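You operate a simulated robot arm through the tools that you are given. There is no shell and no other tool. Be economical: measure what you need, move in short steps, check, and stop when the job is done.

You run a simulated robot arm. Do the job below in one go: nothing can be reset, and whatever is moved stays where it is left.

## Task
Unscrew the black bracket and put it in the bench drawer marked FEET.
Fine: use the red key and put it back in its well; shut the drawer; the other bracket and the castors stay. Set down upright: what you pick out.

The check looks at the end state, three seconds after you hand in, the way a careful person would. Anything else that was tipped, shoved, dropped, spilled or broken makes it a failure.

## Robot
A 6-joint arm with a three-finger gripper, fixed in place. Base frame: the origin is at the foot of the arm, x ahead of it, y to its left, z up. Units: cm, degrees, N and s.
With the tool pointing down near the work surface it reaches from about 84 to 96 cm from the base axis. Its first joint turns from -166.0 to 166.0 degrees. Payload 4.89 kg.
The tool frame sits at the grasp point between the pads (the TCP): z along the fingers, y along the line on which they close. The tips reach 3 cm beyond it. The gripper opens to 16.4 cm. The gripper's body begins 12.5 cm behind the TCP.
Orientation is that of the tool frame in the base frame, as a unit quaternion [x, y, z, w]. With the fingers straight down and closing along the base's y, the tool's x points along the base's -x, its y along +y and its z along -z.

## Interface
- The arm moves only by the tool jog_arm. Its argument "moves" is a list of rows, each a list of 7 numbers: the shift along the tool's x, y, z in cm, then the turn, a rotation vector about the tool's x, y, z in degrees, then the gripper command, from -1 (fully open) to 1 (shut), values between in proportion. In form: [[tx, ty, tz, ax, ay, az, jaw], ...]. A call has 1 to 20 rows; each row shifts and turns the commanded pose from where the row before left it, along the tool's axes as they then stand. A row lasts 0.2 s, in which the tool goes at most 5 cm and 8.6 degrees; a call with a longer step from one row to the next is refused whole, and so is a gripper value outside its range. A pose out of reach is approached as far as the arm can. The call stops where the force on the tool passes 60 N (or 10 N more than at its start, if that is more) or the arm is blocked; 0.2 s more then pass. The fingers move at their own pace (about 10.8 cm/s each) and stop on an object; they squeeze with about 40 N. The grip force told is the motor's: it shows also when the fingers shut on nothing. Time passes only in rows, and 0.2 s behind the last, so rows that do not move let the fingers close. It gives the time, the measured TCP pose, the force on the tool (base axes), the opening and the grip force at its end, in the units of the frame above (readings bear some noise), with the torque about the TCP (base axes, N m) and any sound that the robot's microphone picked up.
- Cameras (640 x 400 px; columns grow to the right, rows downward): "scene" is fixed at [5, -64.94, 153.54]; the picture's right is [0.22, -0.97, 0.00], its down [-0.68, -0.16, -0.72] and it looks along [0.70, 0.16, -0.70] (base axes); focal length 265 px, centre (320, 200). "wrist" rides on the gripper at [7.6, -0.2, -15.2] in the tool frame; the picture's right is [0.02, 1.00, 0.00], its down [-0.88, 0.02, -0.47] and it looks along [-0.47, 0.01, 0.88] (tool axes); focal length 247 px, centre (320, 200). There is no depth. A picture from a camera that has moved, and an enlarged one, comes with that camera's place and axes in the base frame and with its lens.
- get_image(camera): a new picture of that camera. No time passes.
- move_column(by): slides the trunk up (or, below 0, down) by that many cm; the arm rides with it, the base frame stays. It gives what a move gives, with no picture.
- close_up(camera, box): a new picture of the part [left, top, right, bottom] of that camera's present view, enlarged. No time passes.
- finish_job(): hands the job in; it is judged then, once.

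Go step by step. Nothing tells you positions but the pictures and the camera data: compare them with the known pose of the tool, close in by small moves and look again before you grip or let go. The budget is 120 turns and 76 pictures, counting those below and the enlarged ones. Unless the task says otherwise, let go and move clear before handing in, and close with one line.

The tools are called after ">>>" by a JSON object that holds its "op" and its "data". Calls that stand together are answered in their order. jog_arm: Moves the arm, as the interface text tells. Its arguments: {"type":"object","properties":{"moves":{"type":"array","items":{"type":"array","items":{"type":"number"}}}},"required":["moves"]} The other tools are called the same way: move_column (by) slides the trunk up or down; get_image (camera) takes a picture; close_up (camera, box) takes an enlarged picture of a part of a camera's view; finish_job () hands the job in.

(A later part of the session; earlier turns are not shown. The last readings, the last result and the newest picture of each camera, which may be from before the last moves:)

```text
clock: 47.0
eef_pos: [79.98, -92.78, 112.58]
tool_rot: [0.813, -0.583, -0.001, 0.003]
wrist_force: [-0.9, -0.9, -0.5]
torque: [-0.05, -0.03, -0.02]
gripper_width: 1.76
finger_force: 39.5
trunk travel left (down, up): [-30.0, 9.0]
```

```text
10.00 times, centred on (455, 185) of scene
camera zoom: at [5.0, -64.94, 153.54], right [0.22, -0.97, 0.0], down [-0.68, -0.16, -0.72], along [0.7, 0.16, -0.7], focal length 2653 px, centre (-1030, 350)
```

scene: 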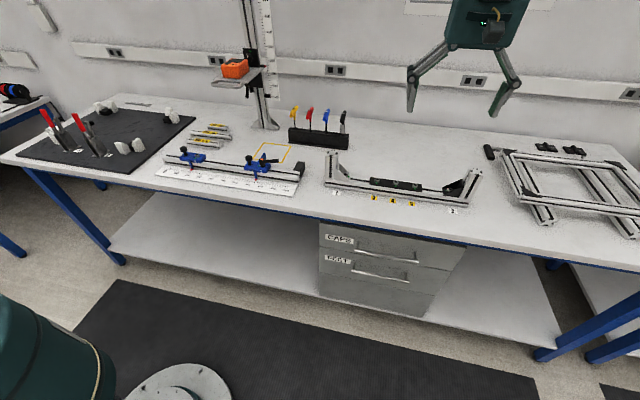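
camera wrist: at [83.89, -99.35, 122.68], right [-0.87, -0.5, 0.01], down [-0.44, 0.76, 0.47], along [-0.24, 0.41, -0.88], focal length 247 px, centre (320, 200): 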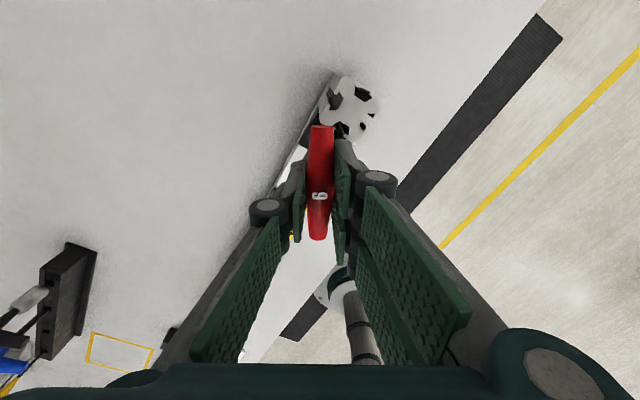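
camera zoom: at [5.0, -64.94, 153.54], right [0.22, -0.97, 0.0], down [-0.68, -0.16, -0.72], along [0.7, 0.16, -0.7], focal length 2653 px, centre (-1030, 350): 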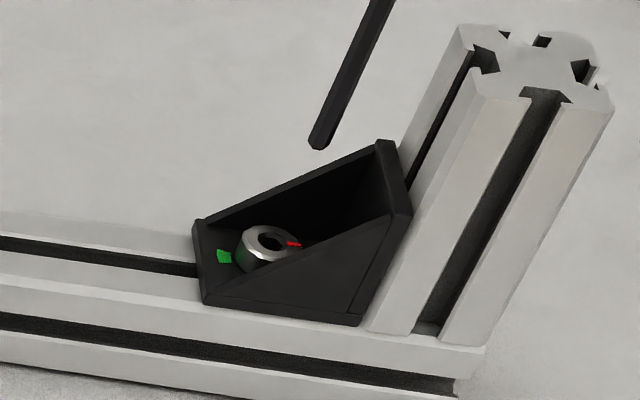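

The mark now stands at 180° and the head has risen slightly. I'll re-engage at an aligned angle and check whether it's really a stop.

>>> {"op": "jog_arm", "data": {"moves": [[0, 0, 0.6, 0, 0, 8, 1], [0, 0, 0.6, 0, 0, 8, 1], [0, 0, 0.6, 0, 0, 8, 1], [0, 0, 0.6, 0, 0, 8, 1], [0, 0, 0.6, 0, 0, 8, 1], [0, 0, 0.4, 0, 0, 8, 1], [0, 0, 0.4, 0, 0, 0, 1], [0, 0, 0.3, 0, 0, 0, 1], [0, 0, 0.3, 0, 0, 0, 1], [0, 0, 0.2, 0, 0, 0, 1], [0, 0, 0.2, 0, 0, 0, 1], [0, 0, 0.2, 0, 0, 0, 1], [0, 0, 0, 0, 0, 0, 1]]}}

>>> {"op": "jog_arm", "data": {"moves": [[0, 0, 0, 0, 0, -5, 1], [0, 0, 0, 0, 0, -5, 1], [0, 0, 0, 0, 0, -5, 1], [0, 0, 0, 0, 0, 0, 1]]}}

>>> {"op": "jog_arm", "data": {"moves": [[0, 0, 0, 0, 0, -5, 1], [0, 0, 0, 0, 0, -5, 1], [0, 0, 0, 0, 0, -5, 1], [0, 0, 0, 0, 0, 0, 1]]}}

>>> {"op": "close_up", "data": {"camera": "scene", "box": [435, 165, 475, 205]}}

```text
clock: 49.8
eef_pos: [79.93, -92.83, 107.44]
tool_rot: [-0.505, 0.863, 0.0, -0.002]
wrist_force: [-0.2, 0.9, -1.8]
torque: [-0.01, 0.01, 0.02]
gripper_width: 1.78
finger_force: 40.4
trunk travel left (down, up): [-30.0, 9.0]
```

```text
clock: 50.8
eef_pos: [79.91, -92.78, 107.55]
tool_rot: [-0.614, 0.79, 0.0, -0.003]
wrist_force: [0.4, -0.4, -1.2]
torque: [0.0, 0.01, -0.37]
gripper_width: 1.77
finger_force: 40.0
trunk travel left (down, up): [-30.0, 9.0]
```

```text
clock: 51.8
eef_pos: [79.99, -92.73, 107.63]
tool_rot: [0.711, -0.703, -0.001, 0.003]
wrist_force: [0.0, 0.1, -1.5]
torque: [0.03, 0.04, -0.89]
gripper_width: 1.78
finger_force: 40.1
trunk travel left (down, up): [-30.0, 9.0]
```

```text
10.00 times, centred on (455, 185) of scene
camera zoom: at [5.0, -64.94, 153.54], right [0.22, -0.97, 0.0], down [-0.68, -0.16, -0.72], along [0.7, 0.16, -0.7], focal length 2653 px, centre (-1030, 350)
```

zoom: 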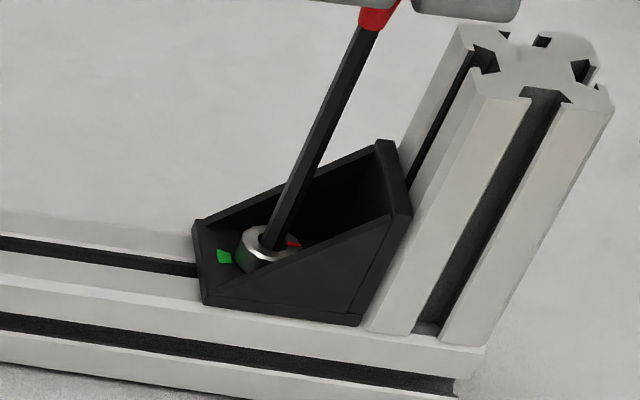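

The torque grows like a spring against a hard stop, so the screw is fully loosened. I'll unwind, lift out, square the tool again, and head back to the rack.

>>> {"op": "jog_arm", "data": {"moves": [[0, 0, 0, 0, 0, 7.5, 1], [0, 0, 0, 0, 0, 7.5, 1], [0, 0, 0, 0, 0, 7.5, 1], [0, 0, 0, 0, 0, 7.5, 1], [0, 0, -0.6, 0, 0, 0, 1], [0, 0, -0.6, 0, 0, 0, 1], [0, 0, -1.8, 0, 0, 0, 1], [0, 0, -2.4, 0, 0, 6, 1], [0, 0, -2.4, 0, 0, 8, 1], [0, 0, -2, 0, 0, 8, 1], [0, 0, -2, 0, 0, 8, 1], [0, 0, 0, 0, 0, 8, 1], [0, 0, 0, 0, 0, 8, 1], [0, 0, 0, 0, 0, 8, 1], [0, 0, 0, 0, 0, 6.7, 1], [0, 0, 0, 0, 0, 0, 1]]}}

```text
clock: 55.2
eef_pos: [80.09, -92.74, 119.27]
tool_rot: [0.001, 1.0, -0.002, -0.003]
wrist_force: [-0.4, 0.1, -0.8]
torque: [0.0, 0.01, 0.03]
gripper_width: 1.77
finger_force: 40.3
trunk travel left (down, up): [-30.0, 9.0]
```

Level and clear. Traversing back to in front of the red key's well.

>>> {"op": "jog_arm", "data": {"moves": [[0, 0, -0.3, -0.23, -0.34, 0, 1], [-1.1, 4.26, 0, 0, 0, 0, 1], [-1.1, 4.26, 0, 0, 0, 0, 1], [-1.1, 4.26, 0, 0, 0, 0, 1], [-1.1, 4.26, 0, 0, 0, 0, 1], [-1.1, 4.26, 0, 0, 0, 0, 1], [-1.1, 4.26, 0, 0, 0, 0, 1], [-1.1, 4.26, 0, 0, 0, 0, 1], [-1.1, 4.26, 0, 0, 0, 0, 1], [-1.1, 4.26, 0, 0, 0, 0, 1], [-1.1, 4.26, 0, 0, 0, 0, 1], [-1.1, 4.26, 0, 0, 0, 0, 1], [-1.1, 4.26, 0, 0, 0, 0, 1], [-1.1, 4.2, 0, 0, 0, 0, 1], [-4, 0, 0, 0, 0, 0, 1], [-4, 0, 0, 0, 0, 0, 1], [-3.7, 0, 0, 0, 0, 0, 1], [0, 0, 0, 0, 0, 0, 1]]}}

>>> {"op": "close_up", "data": {"camera": "scene", "box": [270, 60, 370, 150]}}

```text
clock: 59.0
eef_pos: [106.28, -37.39, 119.54]
tool_rot: [0.0, 1.0, 0.001, 0.002]
wrist_force: [0.9, -1.2, -2.9]
torque: [-0.04, 0.13, 0.0]
gripper_width: 1.79
finger_force: 39.7
trunk travel left (down, up): [-30.0, 9.0]
```

```text
4.44 times, centred on (320, 105) of scene
camera zoom: at [5.0, -64.94, 153.54], right [0.22, -0.97, 0.0], down [-0.68, -0.16, -0.72], along [0.7, 0.16, -0.7], focal length 1179 px, centre (320, 622)
```

zoom: 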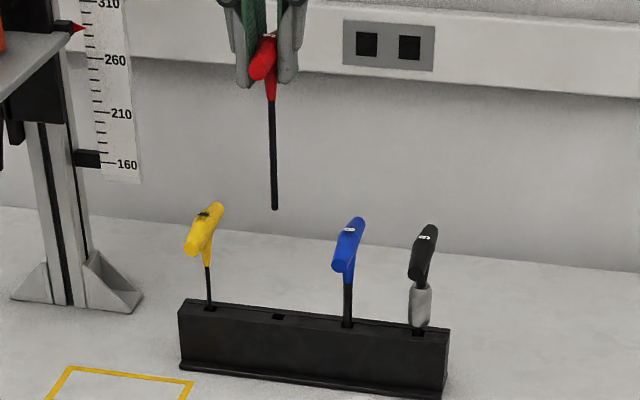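

The key is laterally over its hole. Lowering until the tip is just above the well, then I'll check.

>>> {"op": "jog_arm", "data": {"moves": [[0.1, 0, 2.5, 0, -0.2, 0, 1], [0, 0, 2.5, 0, 0, 0, 1], [0, 0, 2.5, 0, 0, 0, 1], [0, 0, 2, 0, 0, 0, 1], [0, 0, 0, 0, 0, 0, 1]]}}

>>> {"op": "close_up", "data": {"camera": "scene", "box": [295, 110, 335, 150]}}

```text
clock: 60.2
eef_pos: [106.02, -37.47, 110.26]
tool_rot: [0.0, 1.0, 0.001, 0.003]
wrist_force: [1.1, -0.7, -1.9]
torque: [0.02, 0.02, -0.02]
gripper_width: 1.77
finger_force: 39.9
trunk travel left (down, up): [-30.0, 9.0]
```

```text
10.00 times, centred on (315, 130) of scene
camera zoom: at [5.0, -64.94, 153.54], right [0.22, -0.97, 0.0], down [-0.68, -0.16, -0.72], along [0.7, 0.16, -0.7], focal length 2653 px, centre (370, 900)
```

zoom: 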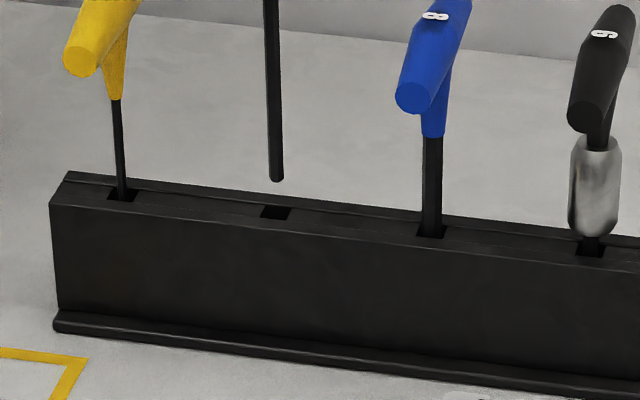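

The tip is directly above the well with about 1.8 cm to go. Inserting slowly to the original grip height.

>>> {"op": "jog_arm", "data": {"moves": [[0, 0, 0.8, 0, 0.3, 0, 1], [0, 0, 0.8, 0, 0, 0, 1], [0, 0, 0.8, 0, 0, 0, 1], [0, 0, 0.8, 0, 0, 0, 1], [0, 0, 0.8, 0, 0, 0, 1], [0, 0, 0.8, 0, 0, 0, 1], [0, 0, 0.8, 0, 0, 0, 1], [0, 0, 0.7, 0, 0, 0, 1], [0, 0, 0.4, 0, 0, 0, 1], [0, 0, 0, 0, 0, 0, 1]]}}

>>> {"op": "close_up", "data": {"camera": "scene", "box": [280, 80, 360, 150]}}

```text
clock: 62.4
eef_pos: [106.05, -37.38, 103.37]
tool_rot: [0.001, 1.0, 0.0, 0.0]
wrist_force: [0.7, 0.7, -0.2]
torque: [-0.02, 0.01, 0.0]
gripper_width: 1.77
finger_force: 39.7
trunk travel left (down, up): [-30.0, 9.0]
```

```text
5.71 times, centred on (320, 115) of scene
camera zoom: at [5.0, -64.94, 153.54], right [0.22, -0.97, 0.0], down [-0.68, -0.16, -0.72], along [0.7, 0.16, -0.7], focal length 1516 px, centre (320, 686)
```

zoom: 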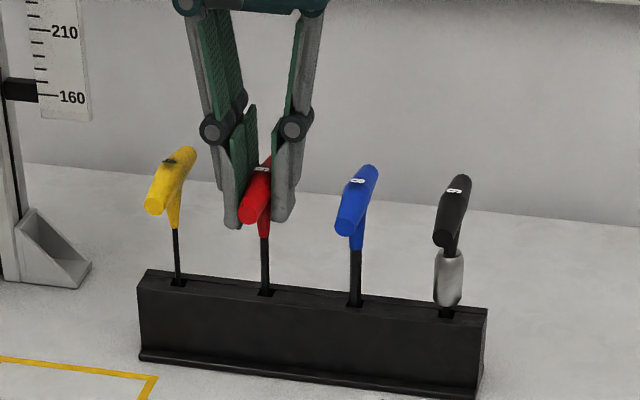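

The key is back at its original height. I'll release and go straight up.

>>> {"op": "jog_arm", "data": {"moves": [[0, 0, 0.08, 0, 0, 0, 1], [0, 0, 0, 0, 0, 0, 0.7], [0, 0, 0, 0, 0, 0, 0.4], [0, 0, 0, 0, 0, 0, 0.4], [0, 0, -2, 0, 0, 0, 0.4], [0, 0, -3, 0, 0, 0, 0.4], [0, 0, -4, 0, 0, 0, 0.4], [0, 0, -4, 0, 0, 0, 0.4], [0, 0, -4, 0, 0, 0, 0.4], [0, 0, 0, 0, 0, 0, 0.4]]}}

>>> {"op": "close_up", "data": {"camera": "scene", "box": [280, 80, 360, 150]}}

```text
clock: 64.6
eef_pos: [105.93, -37.45, 120.5]
tool_rot: [0.0, 1.0, 0.0, 0.0]
wrist_force: [-0.4, 0.5, 0.5]
torque: [-0.05, -0.11, -0.04]
gripper_width: 4.92
finger_force: 0.1
trunk travel left (down, up): [-30.0, 9.0]
```

```text
5.71 times, centred on (320, 115) of scene
camera zoom: at [5.0, -64.94, 153.54], right [0.22, -0.97, 0.0], down [-0.68, -0.16, -0.72], along [0.7, 0.16, -0.7], focal length 1516 px, centre (320, 686)
```

zoom: 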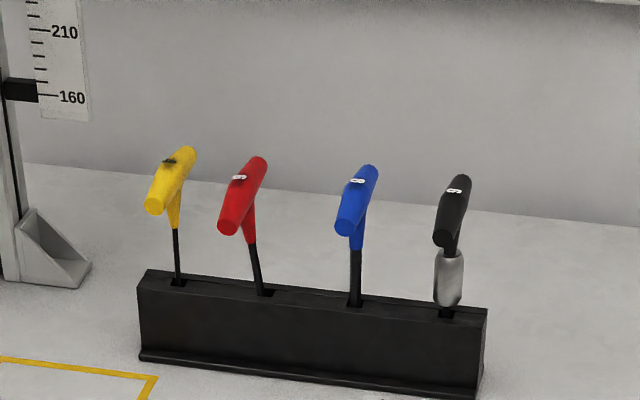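

The key is in its well but leans toward +y. I'll regrip it, straighten it, press gently until it seats, and release slowly.

>>> {"op": "jog_arm", "data": {"moves": [[0, 0.5, 0, 0, 0, 0, 0.2], [0, 0, 4, 0, 0, 0, 0.2], [0, 0, 4, 0, 0, 0, 0.2], [0, 0, 4, 0, 0, 0, 0.2], [0, 0, 3, 0, 0, 0, 0.2], [0, 0, 2.1, 0, 0, 0, 0.2], [0, 0, 0, 0, 0, 0, 0.4], [0, 0, 0, 0, 0, 0, 0.6], [0, 0, 0, 0, 0, 0, 1], [0, 0, 0, 0, 0, 0, 1], [0, -0.25, 0, 0, 0, 0, 1], [0, -0.25, 0, 0, 0, 0, 1], [0, 0, 0, 0, 0, 0, 1]]}}

>>> {"op": "close_up", "data": {"camera": "scene", "box": [290, 90, 340, 145]}}

>>> {"op": "close_up", "data": {"camera": "wrist", "box": [220, 90, 420, 230]}}

```text
clock: 67.4
eef_pos: [106.01, -37.24, 103.18]
tool_rot: [0.0, 1.0, 0.001, 0.001]
wrist_force: [0.3, 0.2, 0.4]
torque: [0.01, 0.02, -0.03]
gripper_width: 1.77
finger_force: 39.6
trunk travel left (down, up): [-30.0, 9.0]
```

```text
7.27 times, centred on (315, 118) of scene
camera zoom: at [5.0, -64.94, 153.54], right [0.22, -0.97, 0.0], down [-0.68, -0.16, -0.72], along [0.7, 0.16, -0.7], focal length 1930 px, centre (356, 800)
```

zoom: 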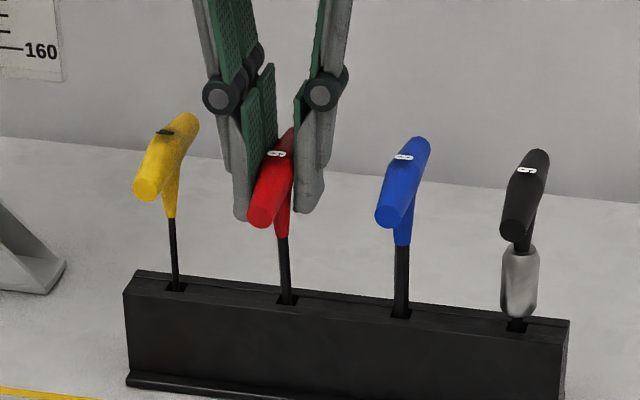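

```text
2.86 times, centred on (320, 160) of wrist
camera zoom: at [98.35, -37.54, 118.46], right [-0.02, 1.0, 0.0], down [0.88, 0.02, 0.47], along [0.47, 0.01, -0.88], focal length 706 px, centre (320, 314)
```

zoom: 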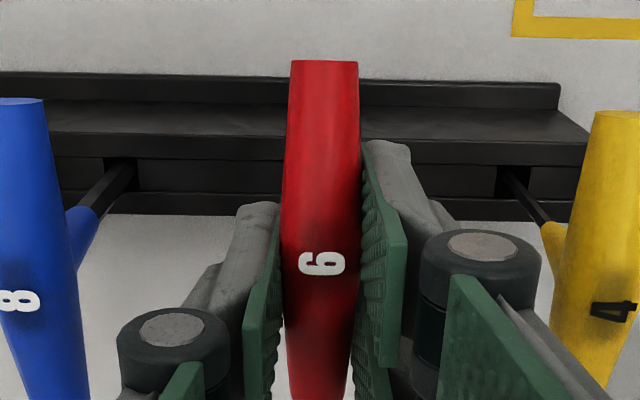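

The handle is about 0.9 cm forward, meaning it also leans toward −x. While gripped, I'll pitch it upright about the tip and check.

>>> {"op": "jog_arm", "data": {"moves": [[-0.3, 0, 0, 0, 1.2, 0, 1], [-0.3, 0, 0, 0, 1.2, 0, 1], [-0.3, 0, 0, 0, 1.2, 0, 1], [0, 0, 0, 0, 0, 0, 1]]}}

>>> {"op": "close_up", "data": {"camera": "scene", "box": [290, 90, 340, 145]}}

```text
clock: 68.4
eef_pos: [106.86, -37.42, 103.19]
tool_rot: [0.0, 0.999, 0.0, -0.032]
wrist_force: [-0.5, -0.4, 0.7]
torque: [-0.05, -0.1, 0.0]
gripper_width: 1.75
finger_force: 40.5
trunk travel left (down, up): [-30.0, 9.0]
```

```text
7.27 times, centred on (315, 118) of scene
camera zoom: at [5.0, -64.94, 153.54], right [0.22, -0.97, 0.0], down [-0.68, -0.16, -0.72], along [0.7, 0.16, -0.7], focal length 1930 px, centre (356, 800)
```

zoom: 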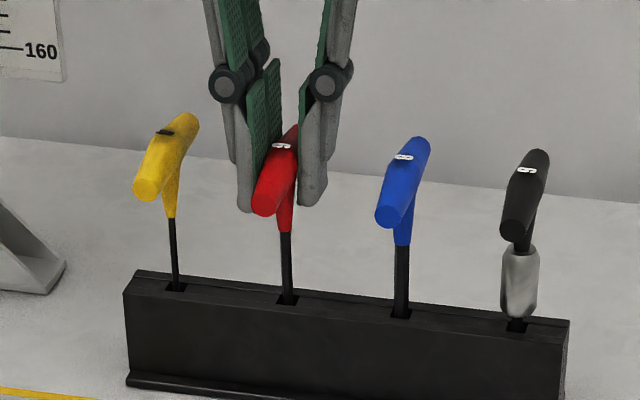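

Now it lines up with its neighbours. I'll press down a touch to seat it, then release slowly.

>>> {"op": "jog_arm", "data": {"moves": [[0, 0, 0.1, 0, 0, 0, 1], [0, 0, 0, 0, 0, 0, 1]]}}

>>> {"op": "jog_arm", "data": {"moves": [[0, 0, 0, 0, 0, 0, 0.8], [0, 0, 0, 0, 0, 0, 0.77], [0, 0, 0, 0, 0, 0, 0.75], [0, 0, 0, 0, 0, 0, 0.72], [0, 0, 0, 0, 0, 0, 0.68], [0, 0, 0, 0, 0, 0, 0.6], [0, 0, 0, 0, 0, 0, 0.5], [0, 0, 0, 0, 0, 0, 0.4], [0, 0, 0, 0, 0, 0, 0.4]]}}

>>> {"op": "close_up", "data": {"camera": "scene", "box": [290, 90, 340, 145]}}

```text
clock: 69.0
eef_pos: [106.78, -37.48, 103.22]
tool_rot: [0.0, 1.0, 0.001, -0.031]
wrist_force: [3.5, -0.8, 10.9]
torque: [-0.12, -0.49, 0.02]
gripper_width: 1.76
finger_force: 40.1
trunk travel left (down, up): [-30.0, 9.0]
```

```text
clock: 71.0
eef_pos: [106.86, -37.43, 103.24]
tool_rot: [0.0, 0.999, -0.001, -0.032]
wrist_force: [-0.5, -1.1, -0.2]
torque: [-0.01, 0.02, -0.05]
gripper_width: 4.89
finger_force: 0.0
trunk travel left (down, up): [-30.0, 9.0]
```

```text
7.27 times, centred on (315, 118) of scene
camera zoom: at [5.0, -64.94, 153.54], right [0.22, -0.97, 0.0], down [-0.68, -0.16, -0.72], along [0.7, 0.16, -0.7], focal length 1930 px, centre (356, 800)
```

zoom: 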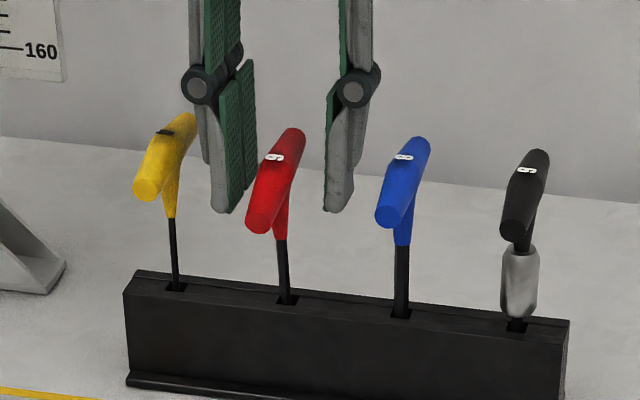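

The key sits in its well with only the natural slack lean. I'll move up and over to in front of the drawers.

>>> {"op": "jog_arm", "data": {"moves": [[0, 0, -2, 0, 0, 0, 0.4], [0, 0, -4, 0, 0, 0, 0.4], [0, 0, -4, 0, 0, 0, 0.4], [0, 0, -4, 0, -1.8, 0, 0.4], [0, 0, -2, 0, -1.8, 0, 0.4], [4.1, -2.7, 0, 0, 0, 0, 0.4], [4.1, -2.7, 0, 0, 0, 0, 0.4], [4.1, -2.7, 0, 0, 0, 0, 0.4], [4.1, -2.7, 0, 0, 0, 0, 0.4], [4.1, -2.7, 0, 0, 0, 0, 0.4], [4.1, -2.7, 0, 0, 0, 0, 0.4], [4.1, -2.7, 0, 0, 0, 0, 0.4], [4.1, -2.7, 0, 0, 0, 0, 0.4], [4.1, -2.7, 0, 0, 0, 0, 0.4], [4.1, -2.7, 0, 0, 0, 0, 0.4], [4.1, -2.7, 0, 0, 0, 0, 0.4], [4.1, -2.7, 0, 0, 0, 0, 0.4], [4.1, -2.7, 0, 0, 0, 0, 0.4], [4.1, -2.7, 0, 0, 0, 0, 0.4]]}}

>>> {"op": "jog_arm", "data": {"moves": [[4, 0, 0, 0, 0, 0, 0], [4, 0, 0, 0, 0, 0, 0], [4, 0, 0, 0, 0, 0, 0], [0, 0, 0, 0, -8, 0, 0], [0, 0, 0, 0, -8, 0, 0], [0, 0, 0, 0, -8, 0, 0], [0, 0, 0, 0, -8, 0, 0], [0, 0, 0, 0, -8, 0, 0], [0, 0, 0, 0, 0, 0, 0]]}}

>>> {"op": "get_image", "data": {"camera": "wrist"}}

```text
clock: 75.0
eef_pos: [50.3, -75.36, 119.08]
tool_rot: [0.0, 1.0, 0.0, -0.001]
wrist_force: [0.5, 0.2, 0.3]
torque: [-0.09, 0.16, 0.01]
gripper_width: 4.93
finger_force: 0.0
trunk travel left (down, up): [-30.0, 9.0]
```

```text
clock: 77.0
eef_pos: [38.35, -75.25, 119.28]
tool_rot: [0.001, 0.939, 0.0, 0.343]
wrist_force: [-0.8, -0.5, 0.6]
torque: [0.01, -0.07, 0.05]
gripper_width: 8.22
finger_force: 0.1
trunk travel left (down, up): [-30.0, 9.0]
```

```text
28 pictures are left
camera wrist: at [22.71, -75.4, 125.87], right [-0.02, 1.0, -0.01], down [0.37, 0.02, 0.93], along [0.93, 0.01, -0.37], focal length 247 px, centre (320, 200)
```

wrist: 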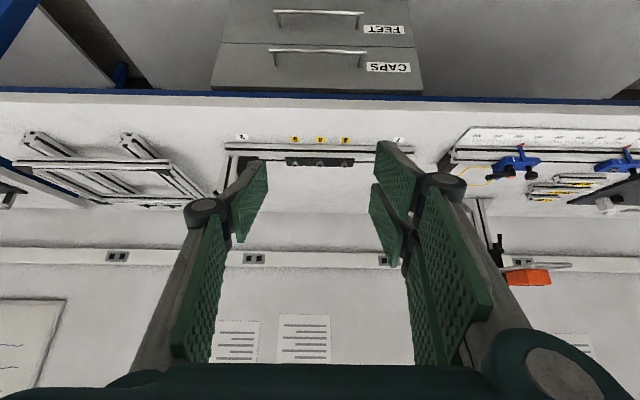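

The FEET handle is the upper one in this upside-down view. I'll finish pitching to horizontal, lower in front of the drawer, and roll so the fingers close vertically.

>>> {"op": "jog_arm", "data": {"moves": [[0, 0, 0, 0, -8, 0, 0], [0, 0, 0, 0, -8, 0, 0], [0, 0, 0, 0, -8, 0, 0], [0, 0, 0, 0, -8, 0, 0], [0, 0, 0, 0, -8, 0, 0], [0, 0, 0, 0, -8, 0, 0], [0, 0, 0, 0, -2, 0, 0], [0, 0, -3, 0, 0, 0, 0], [4.5, 0, 0, 0, 0, 0, 0], [4.5, 0, 0, 0, 0, 0, 0], [4.5, 0, 0, 0, 0, 0, 0], [4.5, 0, 0, 0, 0, 0, 0], [0, 0, 0, 0, 0, 0, 0]]}}

```text
clock: 79.8
eef_pos: [35.44, -75.19, 101.05]
tool_rot: [-0.001, 0.707, 0.0, 0.707]
wrist_force: [0.4, -0.1, -1.2]
torque: [0.0, -0.06, 0.11]
gripper_width: 8.2
finger_force: 0.2
trunk travel left (down, up): [-30.0, 9.0]
```

>>> {"op": "jog_arm", "data": {"moves": [[4.5, 0, 0, 0, 0, 0, 0], [4.5, 0, 0, 0, 0, 0, 0], [4.5, 0, 0, 0, 0, 0, 0], [4.5, 0, 0, 0, 0, 0, 0], [4.5, 0, 0, 0, 0, 0, 0], [4.5, 0, 0, 0, 0, 0, 0], [4.5, 0, 0, 0, 0, 0, 0], [0, 0, 0, 0, 0, 0, 0]]}}

>>> {"op": "get_image", "data": {"camera": "wrist"}}

```text
clock: 81.6
eef_pos: [35.53, -81.4, 78.53]
tool_rot: [0.0, 0.708, 0.0, 0.706]
wrist_force: [0.4, 0.5, 0.5]
torque: [0.0, 0.07, -0.07]
gripper_width: 8.19
finger_force: 0.1
out of reach, approached as far as the arm can: row 1, 2, 3, 4, 5, 6, 7
trunk travel left (down, up): [-30.0, 9.0]
```

```text
27 pictures are left
camera wrist: at [20.35, -81.58, 70.86], right [0.0, 1.0, -0.02], down [-0.47, 0.02, 0.88], along [0.88, 0.01, 0.47], focal length 247 px, centre (320, 200)
```

wrist: 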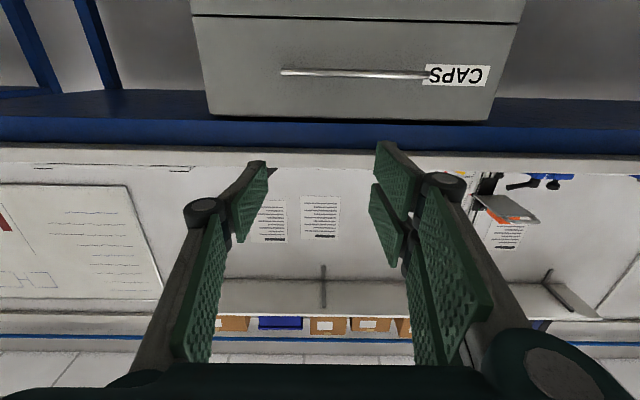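

The arm is too close in for this height. From the two views the FEET handle is near (64,-76.2,57.4) and CAPS near z=71.5. I'll lower the trunk to gain room.

>>> {"op": "move_column", "data": {"by": -28}}

>>> {"op": "jog_arm", "data": {"moves": [[-2, 2, 0, 0, 0, 0, 0], [-2, 2, 0, 0, 0, 0, 0], [-2, 1, 0, 0, 0, 0, 0], [-0.8, 0, 0, 0, 0, 0, 0], [0, 0, 0, 0, 0, 8, 0], [0, 0, 0, 0, 0, 8, 0], [0, 0, 0, 0, 0, 8, 0], [0, 0, 0, 0, 0, 8, 0], [0, 0, 0, 0, 0, 8, 0], [0, 0, 0, 0, 0, 8, 0], [0, 0, 0, 0, 0, 8, 0], [0, 0, 0, 0, 0, 8, 0], [0, 0, 0, 0, 0, 8, 0], [0, 0, 0, 0, 0, 8, 0], [0, 0, 0, 0, 0, 8, 0], [0, 0, 0, 0, 0, 2, 0], [0, 0, 0, 0, 0, 0, 0]]}}

>>> {"op": "get_image", "data": {"camera": "wrist"}}

```text
clock: 84.4
eef_pos: [35.62, -81.37, 50.55]
tool_rot: [-0.001, 0.708, 0.001, 0.707]
wrist_force: [-0.2, -0.1, 0.6]
torque: [-0.05, 0.0, 0.0]
gripper_width: 8.19
finger_force: 0.0
trunk travel left (down, up): [-2.0, 37.0]
```

```text
clock: 88.0
eef_pos: [35.85, -80.05, 57.97]
tool_rot: [0.502, 0.501, 0.5, 0.498]
wrist_force: [-0.1, -0.4, -0.7]
torque: [0.02, 0.0, 0.01]
gripper_width: 8.23
finger_force: 0.0
out of reach, approached as far as the arm can: row 1, 2, 3
trunk travel left (down, up): [-2.0, 37.0]
```

```text
26 pictures are left
camera wrist: at [20.55, -72.55, 57.83], right [0.0, 0.02, 1.0], down [-0.47, -0.88, 0.02], along [0.88, -0.47, 0.01], focal length 247 px, centre (320, 200)
```

wrist: 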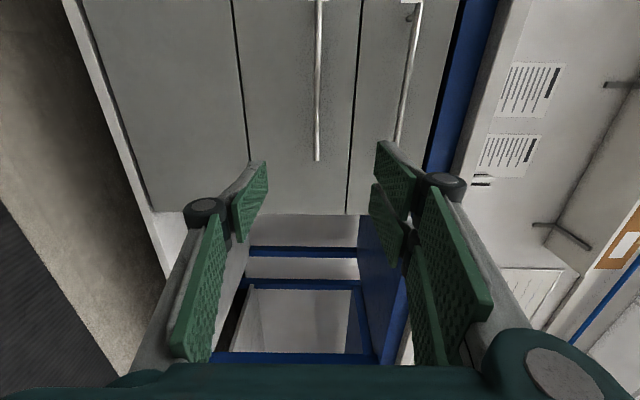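

The FEET handle bar is at z≈57.5, level with the tool. Moving forward toward it with the jaws open around its height.

>>> {"op": "jog_arm", "data": {"moves": [[0.5, -0.1, 4, 0, 0, 0, 0], [0.5, -0.1, 4, 0, 0, 0, 0], [0.5, -0.1, 4, 0, 0, 0, 0.2], [0.5, -0.1, 4, 0, 0, 0, 0.3], [0.5, 0, 3, 0, 0, 0, 0.3], [0.5, 0, 0, 0, 0, 0, 0.3], [0, 0, 0, 0, 0, 0, 0.3]]}}

>>> {"op": "get_image", "data": {"camera": "wrist"}}

>>> {"op": "close_up", "data": {"camera": "scene", "box": [310, 210, 470, 310]}}

```text
clock: 89.6
eef_pos: [54.79, -77.13, 57.61]
tool_rot: [0.501, 0.501, 0.499, 0.499]
wrist_force: [0.7, -0.1, 0.3]
torque: [0.03, 0.02, 0.03]
gripper_width: 5.76
finger_force: 0.1
trunk travel left (down, up): [-2.0, 37.0]
```

```text
25 pictures are left
camera wrist: at [39.48, -69.51, 57.44], right [0.0, 0.02, 1.0], down [-0.47, -0.88, 0.02], along [0.88, -0.47, 0.01], focal length 247 px, centre (320, 200)
```

wrist: 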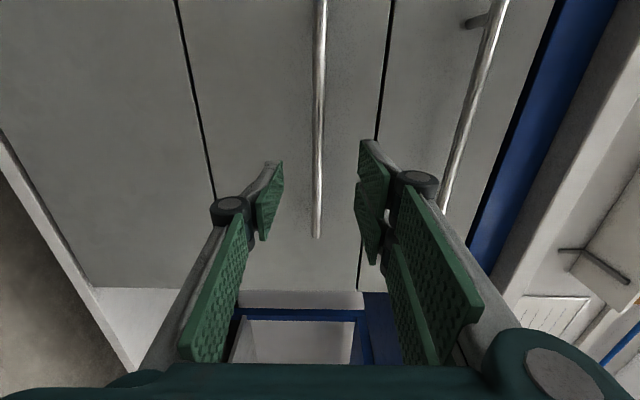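

```text
4.00 times, centred on (390, 260) of scene
camera zoom: at [5.0, -64.94, 153.54], right [0.22, -0.97, 0.0], down [-0.68, -0.16, -0.72], along [0.7, 0.16, -0.7], focal length 1061 px, centre (40, -40)
```

zoom: 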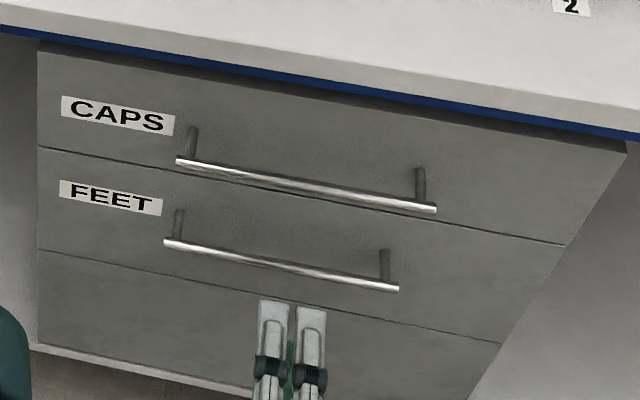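

The bar is at x≈63, z≈57.5, y from about −87 to −65. Advancing 7 cm and closing on it.

>>> {"op": "jog_arm", "data": {"moves": [[0, 0, 3, 0, 0, 0, 0.4], [0, 0, 2, 0, 0, 0, 0.4], [0, 0, 1, 0, 0, 0, 0.4], [0, 0, 1, 0, 0, 0, 0.4], [0, 0, 0, 0, 0, 0, 0.4]]}}

>>> {"op": "get_image", "data": {"camera": "wrist"}}

```text
clock: 90.8
eef_pos: [61.83, -77.13, 57.44]
tool_rot: [0.501, 0.501, 0.499, 0.499]
wrist_force: [-0.6, -0.4, 0.0]
torque: [-0.01, 0.02, 0.01]
gripper_width: 4.9
finger_force: 0.0
trunk travel left (down, up): [-2.0, 37.0]
```

```text
23 pictures are left
camera wrist: at [46.56, -69.52, 57.32], right [0.0, 0.02, 1.0], down [-0.47, -0.88, 0.02], along [0.88, -0.47, 0.01], focal length 247 px, centre (320, 200)
```

wrist: 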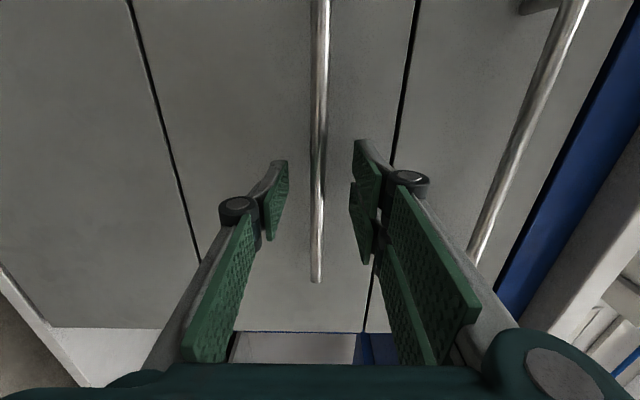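

The bar runs between the fingers. Closing, then pulling gently.

>>> {"op": "jog_arm", "data": {"moves": [[0, 0, 0, 0, 0, 0, 0.7], [0, 0, 0, 0, 0, 0, 1], [0, 0, 0, 0, 0, 0, 1], [0, 0, 0, 0, 0, 0, 1], [0, 0, -1, 0, 0, 0, 1], [0, 0, -1, 0, 0, 0, 1], [0, 0, -1, 0, 0, 0, 1], [0, 0, 0, 0, 0, 0, 1]]}}

>>> {"op": "close_up", "data": {"camera": "scene", "box": [310, 210, 470, 310]}}

```text
clock: 92.6
eef_pos: [58.84, -77.13, 57.28]
tool_rot: [0.501, 0.502, 0.499, 0.498]
wrist_force: [0.5, 17.2, -29.7]
torque: [-0.09, 0.67, 0.41]
gripper_width: 1.12
finger_force: 45.0
trunk travel left (down, up): [-2.0, 37.0]
```

```text
4.00 times, centred on (390, 260) of scene
camera zoom: at [5.0, -64.94, 153.54], right [0.22, -0.97, 0.0], down [-0.68, -0.16, -0.72], along [0.7, 0.16, -0.7], focal length 1061 px, centre (40, -40)
```

zoom: 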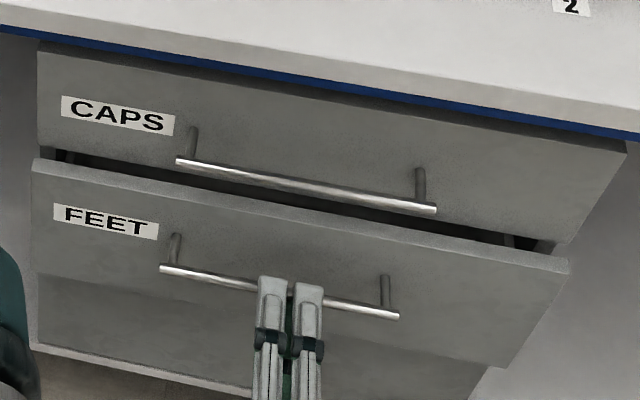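

The drawer is sliding. I'll ease the side and vertical forces and keep pulling.

>>> {"op": "jog_arm", "data": {"moves": [[0.2, -0.25, 0, 0, 0, 0, 1], [0, 0, 0, 0, 0, 0, 1], [0, 0, -1.5, 0, 0, 0, 1], [0, 0, -1.5, 0, 0, 0, 1], [0, 0, -1.5, 0, 0, 0, 1], [0, 0, -1.5, 0, 0, 0, 1], [0, 0, 0, 0, 0, 0, 1]]}}

```text
clock: 94.2
eef_pos: [52.93, -77.34, 57.36]
tool_rot: [0.5, 0.504, 0.5, 0.497]
wrist_force: [1.7, 45.1, -17.0]
torque: [0.35, 0.43, 1.12]
gripper_width: 1.16
finger_force: 45.3
out of reach, approached as far as the arm can: row 6
trunk travel left (down, up): [-2.0, 37.0]
```

The arm is near its inner reach limit at this y, which explains the sideways pull. I'll let go, shift along the bar to y≈−82, regrip, and continue.

>>> {"op": "jog_arm", "data": {"moves": [[0, 0, 0, 0, 0, 0, 0.6], [0, 0, 0, 0, 0, 0, 0.5], [-1.5, 0, 0, 0, 0, 0, 0.5], [-1.5, 0, 0, 0, 0, 0, 0.5], [-1.5, 0, 0, 0, 0, 0, 0.5], [0, 0, 0, 0, 0, 0, 0.5]]}}

>>> {"op": "get_image", "data": {"camera": "wrist"}}

```text
clock: 95.6
eef_pos: [52.95, -82.06, 57.47]
tool_rot: [0.501, 0.501, 0.499, 0.499]
wrist_force: [0.1, -0.5, 0.5]
torque: [-0.01, 0.05, -0.01]
gripper_width: 4.12
finger_force: 0.1
trunk travel left (down, up): [-2.0, 37.0]
```

```text
21 pictures are left
camera wrist: at [37.66, -74.46, 57.29], right [0.0, 0.02, 1.0], down [-0.47, -0.88, 0.02], along [0.88, -0.47, 0.01], focal length 247 px, centre (320, 200)
```

wrist: 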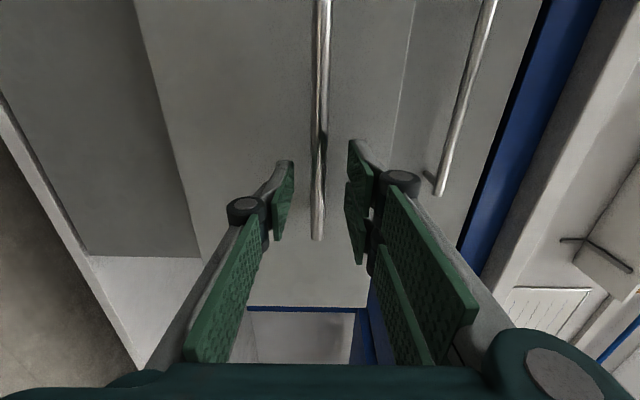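

>>> {"op": "jog_arm", "data": {"moves": [[0, -0.4, 0, 0, 0, 0, 0.6], [0, 0, 0, 0, 0, 0, 1], [0, 0, 0, 0, 0, 0, 1], [0, 0, -1.5, 0, 0, 0, 1], [0, 0, -1.5, 0, 0, 0, 1], [0, 0, -1.5, 0, 0, 0, 1], [0, 0, -1.5, 0, 0, 0, 1], [0, 0, 0, 0, 0, 0, 1]]}}

```text
clock: 97.1
eef_pos: [48.11, -82.11, 57.32]
tool_rot: [0.5, 0.499, 0.5, 0.501]
wrist_force: [1.5, 6.0, 26.8]
torque: [-0.1, -0.61, -0.99]
gripper_width: 1.12
finger_force: 45.1
trunk travel left (down, up): [-2.0, 37.0]
stopped in row 7: the force on the tool passed its limit at 61 N (the readings are from after the stop); the commanded pose is now the measured one
```

Stopped at 61 N. I'll check the scene.

>>> {"op": "close_up", "data": {"camera": "scene", "box": [300, 200, 480, 320]}}

>>> {"op": "jog_arm", "data": {"moves": [[0, 0.2, 0, 0, 0, 0, 1], [0, 0, 0, 0, 0, 0, 1]]}}

```text
3.33 times, centred on (390, 260) of scene
camera zoom: at [5.0, -64.94, 153.54], right [0.22, -0.97, 0.0], down [-0.68, -0.16, -0.72], along [0.7, 0.16, -0.7], focal length 884 px, centre (87, 0)
```

zoom: 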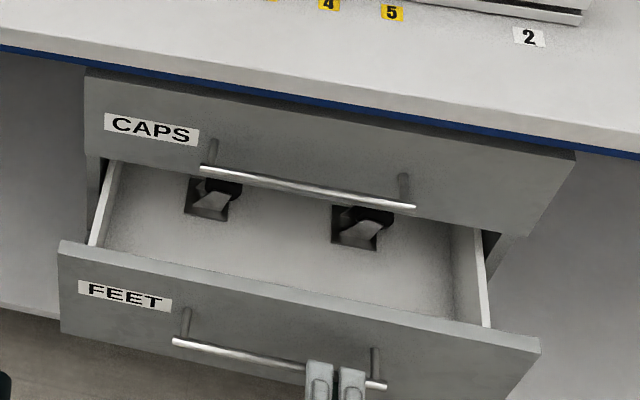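

```text
clock: 97.7
eef_pos: [48.15, -82.17, 57.28]
tool_rot: [0.501, 0.5, 0.499, 0.5]
wrist_force: [-1.3, 12.0, 10.6]
torque: [-0.01, -0.23, -0.02]
gripper_width: 1.13
finger_force: 45.0
trunk travel left (down, up): [-2.0, 37.0]
```

The drawer holds two castors, with free floor in front of them. I'll try pulling a bit further.

>>> {"op": "jog_arm", "data": {"moves": [[0, 0.1, -0.5, 0, 0, 0, 1], [0, 0, -1, 0, 0, 0, 1], [0, 0, -1, 0, 0, 0, 1], [0, 0, 0, 0, 0, 0, 1]]}}

```text
clock: 98.7
eef_pos: [45.72, -82.01, 57.41]
tool_rot: [0.5, 0.5, 0.5, 0.5]
wrist_force: [-0.8, 28.4, -12.5]
torque: [-0.11, 0.26, 0.61]
gripper_width: 1.14
finger_force: 45.1
trunk travel left (down, up): [-2.0, 37.0]
```

>>> {"op": "jog_arm", "data": {"moves": [[0.25, 0, 0, 0, 0, 0, 1], [0, -0.1, -0.8, 0, 0, 0, 1], [0, 0, -0.8, 0, 0, 0, 1], [0, 0, -0.8, 0, 0, 0, 1], [0, 0, -0.8, 0, 0, 0, 1], [0, 0, 0, 0, 0, 0, 1]]}}

>>> {"op": "close_up", "data": {"camera": "scene", "box": [300, 200, 480, 320]}}

```text
clock: 100.1
eef_pos: [42.44, -82.1, 57.34]
tool_rot: [0.501, 0.499, 0.5, 0.5]
wrist_force: [-0.5, -37.3, 10.3]
torque: [-0.08, -0.22, -1.3]
gripper_width: 1.15
finger_force: 45.1
trunk travel left (down, up): [-2.0, 37.0]
```

```text
3.33 times, centred on (390, 260) of scene
camera zoom: at [5.0, -64.94, 153.54], right [0.22, -0.97, 0.0], down [-0.68, -0.16, -0.72], along [0.7, 0.16, -0.7], focal length 884 px, centre (87, 0)
```

zoom: 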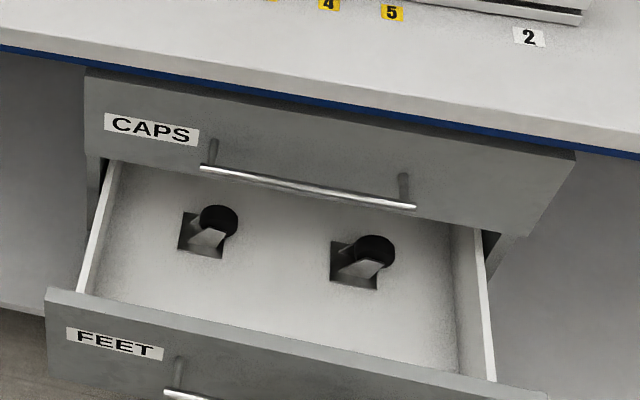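

The drawer is open about 19 cm, with ample free floor in front of the castors. I'll release, back off, and raise the trunk some.

>>> {"op": "jog_arm", "data": {"moves": [[0, 0, 0, 0, 0, 0, 0.7], [0, 0, 0, 0, 0, 0, 0.4], [0, 0, 0, 0, 0, 0, 0.4], [-0.2, 0, -2, 0, 0, 0, 0.4], [-0.3, 0, -2, 0, 0, 0, 0.4], [-0.5, 0, -2, 0, 0, 0, 0.4], [0, 0, 0, 0, 0, 0, 0.4]]}}

>>> {"op": "move_column", "data": {"by": 14}}

```text
clock: 101.7
eef_pos: [36.46, -82.99, 57.4]
tool_rot: [0.501, 0.499, 0.499, 0.5]
wrist_force: [0.4, -0.2, 0.7]
torque: [0.03, -0.02, -0.01]
gripper_width: 4.91
finger_force: 0.0
trunk travel left (down, up): [-2.0, 37.0]
```

```text
clock: 103.4
eef_pos: [36.47, -82.97, 71.41]
tool_rot: [0.501, 0.5, 0.499, 0.501]
wrist_force: [0.9, 0.2, -0.2]
torque: [-0.01, 0.01, -0.01]
gripper_width: 4.91
finger_force: 0.2
trunk travel left (down, up): [-16.0, 23.0]
```

Now raise and pitch the tool down; this gives closing along x, which is what the bracket needs.

>>> {"op": "jog_arm", "data": {"moves": [[0, 4, 0, 0, 0, 0, 0.2], [0, 4, 0, 0, 0, 0, 0.2], [0, 4, 0, 0, 0, 0, 0.2], [0, 4, 0, 0, 0, 0, 0.2], [0, 4, 0, 0, 0, 0, 0.2], [0, 4, 0, 0, 0, 0, 0.2], [0, 4, 0, 0, 0, 0, 0.2], [0, 4, 0, 0, 0, 0, 0.2], [0, 4, 0, 0, 0, 0, 0.2], [0, 4, 0, 0, 0, 0, 0.2], [0, 0, 0, 0, 0, 0, 0.2]]}}

>>> {"op": "jog_arm", "data": {"moves": [[0, 0, 0, 8, 0, 0, 0.2], [0, 0, 0, 8, 0, 0, 0.2], [0, 0, 0, 8, 0, 0, 0.2], [0, 0, 0, 8, 0, 0, 0.2], [0, 0, 0, 8, 0, 0, 0.2], [0, 0, 0, 8, 0, 0, 0.2], [0, 0, 0, 8, 0, 0, 0.2], [0, 0, 0, 8, 0, 0, 0.2], [0, 0, 0, 8, 0, 0, 0.2], [0, 0, 0, 8, 0, 0, 0.2], [0, 0, 0, 8, 0, 0, 0.2], [0, 0, 0, 2, 0, 0, 0.2], [0, 0, 0, 0, 0, 0, 0.2]]}}

```text
clock: 105.8
eef_pos: [36.74, -83.06, 111.38]
tool_rot: [0.501, 0.501, 0.499, 0.499]
wrist_force: [-0.4, 0.3, -0.6]
torque: [0.0, 0.03, -0.03]
gripper_width: 6.56
finger_force: 0.0
trunk travel left (down, up): [-16.0, 23.0]
```

```text
clock: 108.6
eef_pos: [36.53, -82.94, 111.34]
tool_rot: [0.708, 0.707, -0.001, -0.001]
wrist_force: [0.5, -0.6, -0.9]
torque: [0.01, 0.06, 0.0]
gripper_width: 6.55
finger_force: 0.0
trunk travel left (down, up): [-16.0, 23.0]
```

The tool points down and closes along x. Moving over the bracket and leaning the wrist 12° away from the post.

>>> {"op": "jog_arm", "data": {"moves": [[-0.85, 3.94, 0, 0, 0, 0, 0.2], [-0.85, 3.94, 0, 0, 0, 0, 0.2], [-0.85, 3.94, 0, 0, 0, 0, 0.2], [-0.85, 3.94, 0, 0, 0, 0, 0.2], [-0.85, 3.94, 0, 0, 0, 0, 0.2], [-0.85, 3.94, 0, 0, 0, 0, 0.2], [-0.85, 3.94, 0, 0, 0, 0, 0.2], [-0.85, 3.94, 0, 0, 0, 0, 0.2], [-0.85, 3.94, 0, 0, 0, 0, 0.2], [-0.85, 3.94, 0, 0, 0, 0, 0.2], [-0.85, 3.94, 0, 0, 0, 0, 0.2], [0, 0, 0, 0, -6, 0, 0.2], [0, 0, 0, 0, -6, 0, 0.2], [0, 0, 0, 0, 0, 0, 0.2]]}}

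>>> {"op": "get_image", "data": {"camera": "wrist"}}

```text
clock: 111.6
eef_pos: [81.58, -94.25, 112.39]
tool_rot: [0.703, 0.703, -0.074, 0.072]
wrist_force: [0.2, 0.1, -0.5]
torque: [-0.03, 0.03, 0.01]
gripper_width: 6.56
finger_force: 0.0
out of reach, approached as far as the arm can: row 12, 13
trunk travel left (down, up): [-16.0, 23.0]
```

```text
18 pictures are left
camera wrist: at [81.53, -83.71, 125.71], right [1.0, 0.02, -0.01], down [0.02, -0.77, 0.64], along [0.01, -0.64, -0.77], focal length 247 px, centre (320, 200)
```

wrist: 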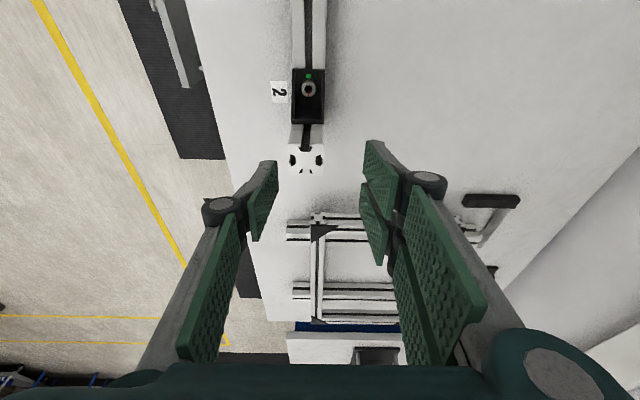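

Bracket in view with its screw. The tilt pushed the arm a bit to its limit here, so I'll shift back over the bracket and lower.

>>> {"op": "jog_arm", "data": {"moves": [[1.0, -0.42, 2.0, 0, 0, 0, 0.2], [1.0, -0.42, 2.0, 0, 0, 0, 0.2], [1.0, -0.42, 2.0, 0, 0, 0, 0.2], [1.0, -0.42, 2.0, 0, 0, 0, 0.2], [0, 0, 0, 0, 0, 0, 0.2]]}}

>>> {"op": "get_image", "data": {"camera": "wrist"}}

```text
clock: 112.8
eef_pos: [83.61, -96.08, 105.98]
tool_rot: [0.704, 0.702, -0.074, 0.072]
wrist_force: [-0.1, -0.9, 0.3]
torque: [0.03, 0.04, 0.03]
gripper_width: 6.57
finger_force: 0.0
out of reach, approached as far as the arm can: row 1, 2, 3, 4
trunk travel left (down, up): [-16.0, 23.0]
```

```text
17 pictures are left
camera wrist: at [83.42, -85.55, 119.27], right [1.0, 0.02, -0.01], down [0.02, -0.77, 0.64], along [0.01, -0.64, -0.77], focal length 247 px, centre (320, 200)
```

wrist: 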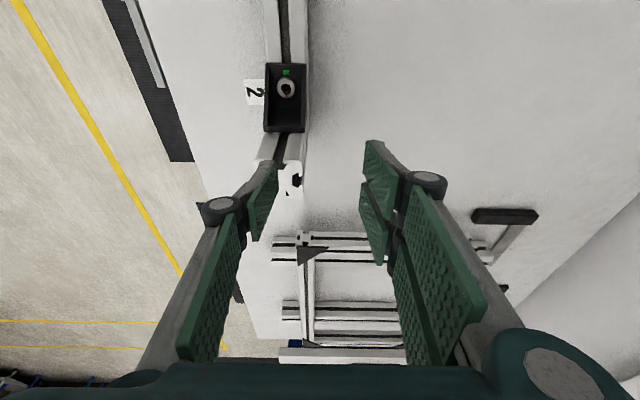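

The lean pushes the arm outward against a limit. I'll go back up and use an untilted, vertical tool instead.

>>> {"op": "jog_arm", "data": {"moves": [[0, 0, -3, 0, 0, 0, 0.2], [0, 0, -3, 0, 6, 0, 0.2], [0, 0, 0, 0, 6, 0, 0.2], [0, 0, 0, 0, 0, 0, 0.2]]}}

```text
clock: 113.8
eef_pos: [80.37, -91.44, 110.1]
tool_rot: [0.707, 0.707, 0.0, -0.001]
wrist_force: [-0.3, -0.3, -0.7]
torque: [0.06, 0.05, 0.01]
gripper_width: 6.56
finger_force: 0.0
out of reach, approached as far as the arm can: row 2, 3
trunk travel left (down, up): [-16.0, 23.0]
```

>>> {"op": "jog_arm", "data": {"moves": [[-0.5, -0.25, 1.5, 0, 0, 0, 0.2], [-0.5, -0.2, 1.5, 0, 0, 0, 0.2], [0, 0, 0, 0, 0, 0, 0.2]]}}

```text
clock: 114.6
eef_pos: [79.93, -92.37, 107.11]
tool_rot: [0.708, 0.707, 0.0, -0.001]
wrist_force: [0.6, 0.3, -0.5]
torque: [0.04, 0.02, 0.0]
gripper_width: 6.56
finger_force: 0.1
trunk travel left (down, up): [-16.0, 23.0]
```

Vertical works. Lowering further, then I'll check alignment.

>>> {"op": "jog_arm", "data": {"moves": [[0, 0, 2, 0, 0, 0, 0.2], [0, 0, 2, 0, 0, 0, 0.2], [0, 0, 2, 0, 0, 0, 0.2], [0, 0, 0, 0, 0, 0, 0.2]]}}

>>> {"op": "close_up", "data": {"camera": "wrist", "box": [220, 50, 420, 250]}}

>>> {"op": "close_up", "data": {"camera": "scene", "box": [425, 145, 495, 215]}}

```text
clock: 115.6
eef_pos: [81.02, -93.75, 101.56]
tool_rot: [0.708, 0.706, 0.0, -0.001]
wrist_force: [0.5, 0.0, 0.3]
torque: [0.01, 0.01, -0.01]
gripper_width: 6.55
finger_force: 0.0
out of reach, approached as far as the arm can: row 1, 2, 3
trunk travel left (down, up): [-16.0, 23.0]
```

```text
2.00 times, centred on (320, 150) of wrist
camera zoom: at [80.91, -86.04, 116.69], right [1.0, 0.02, 0.0], down [0.02, -0.88, 0.47], along [0.01, -0.47, -0.88], focal length 494 px, centre (320, 300)
```

zoom: 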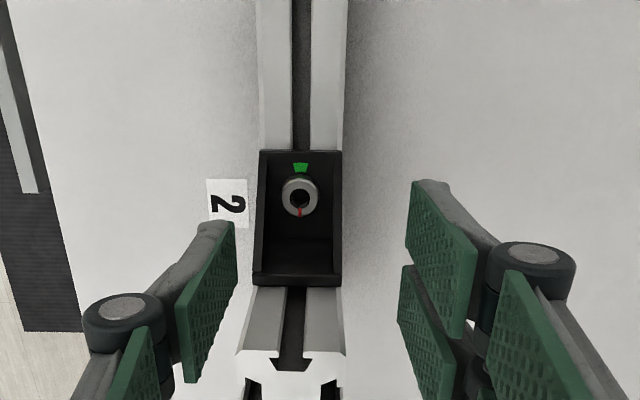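

```text
5.71 times, centred on (460, 180) of scene
camera zoom: at [5.0, -64.94, 153.54], right [0.22, -0.97, 0.0], down [-0.68, -0.16, -0.72], along [0.7, 0.16, -0.7], focal length 1516 px, centre (-480, 314)
```

zoom: 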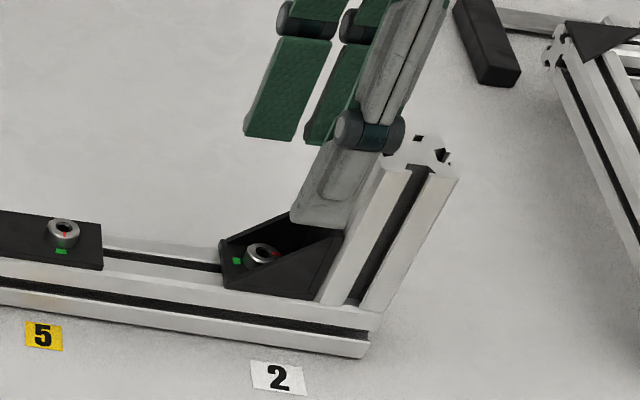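

The arm's lower limit here depends on height relative to the trunk. I'll raise the arm back over the bracket and lower the trunk instead.

>>> {"op": "jog_arm", "data": {"moves": [[0, 0, -3, 0, 0, 0, 0.2], [0.3, -0.4, -3, 0, 0, 0, 0.2], [0.3, -0.4, -3, 0, 0, 0, 0.2], [0.4, -0.3, -4, 0, 0, 0, 0.2], [0, 0, 0, 0, 0, 0, 0.2]]}}

```text
clock: 116.8
eef_pos: [79.49, -92.09, 112.23]
tool_rot: [0.708, 0.707, 0.0, 0.0]
wrist_force: [0.0, -0.8, -0.3]
torque: [0.07, 0.03, -0.01]
gripper_width: 6.57
finger_force: 0.1
out of reach, approached as far as the arm can: row 2, 4
trunk travel left (down, up): [-16.0, 23.0]
```

>>> {"op": "move_column", "data": {"by": -12}}

>>> {"op": "jog_arm", "data": {"moves": [[-0.4, 0.45, 1.0, 0, 0, 0, 0.2], [-0.3, 0, 1.0, 0, 0, 0, 0.2], [0, 0, 0, 0, 0, 0, 0.2]]}}

>>> {"op": "close_up", "data": {"camera": "wrist", "box": [220, 50, 420, 250]}}

```text
clock: 118.3
eef_pos: [79.26, -91.84, 100.39]
tool_rot: [0.707, 0.707, -0.001, -0.001]
wrist_force: [0.1, 0.6, 0.3]
torque: [0.0, 0.0, 0.01]
gripper_width: 6.58
finger_force: 0.1
trunk travel left (down, up): [-4.0, 35.0]
```

```text
clock: 119.1
eef_pos: [79.47, -92.11, 98.13]
tool_rot: [0.708, 0.706, -0.001, -0.001]
wrist_force: [-0.6, 0.2, -0.4]
torque: [-0.04, 0.0, 0.0]
gripper_width: 6.55
finger_force: 0.1
out of reach, approached as far as the arm can: row 1
trunk travel left (down, up): [-4.0, 35.0]
```

```text
2.00 times, centred on (320, 150) of wrist
camera zoom: at [79.32, -84.62, 113.32], right [1.0, 0.02, 0.0], down [0.02, -0.88, 0.47], along [0.01, -0.47, -0.88], focal length 494 px, centre (320, 300)
```

zoom: 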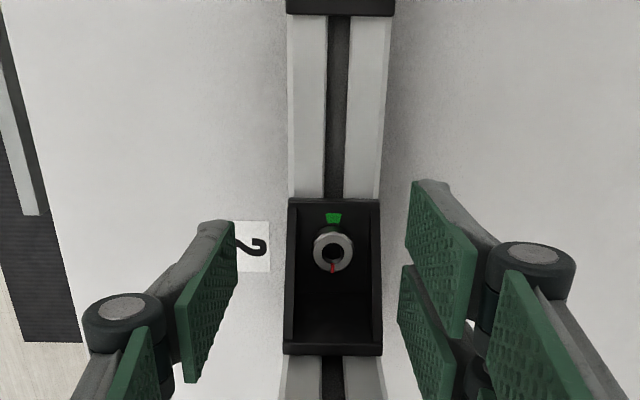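

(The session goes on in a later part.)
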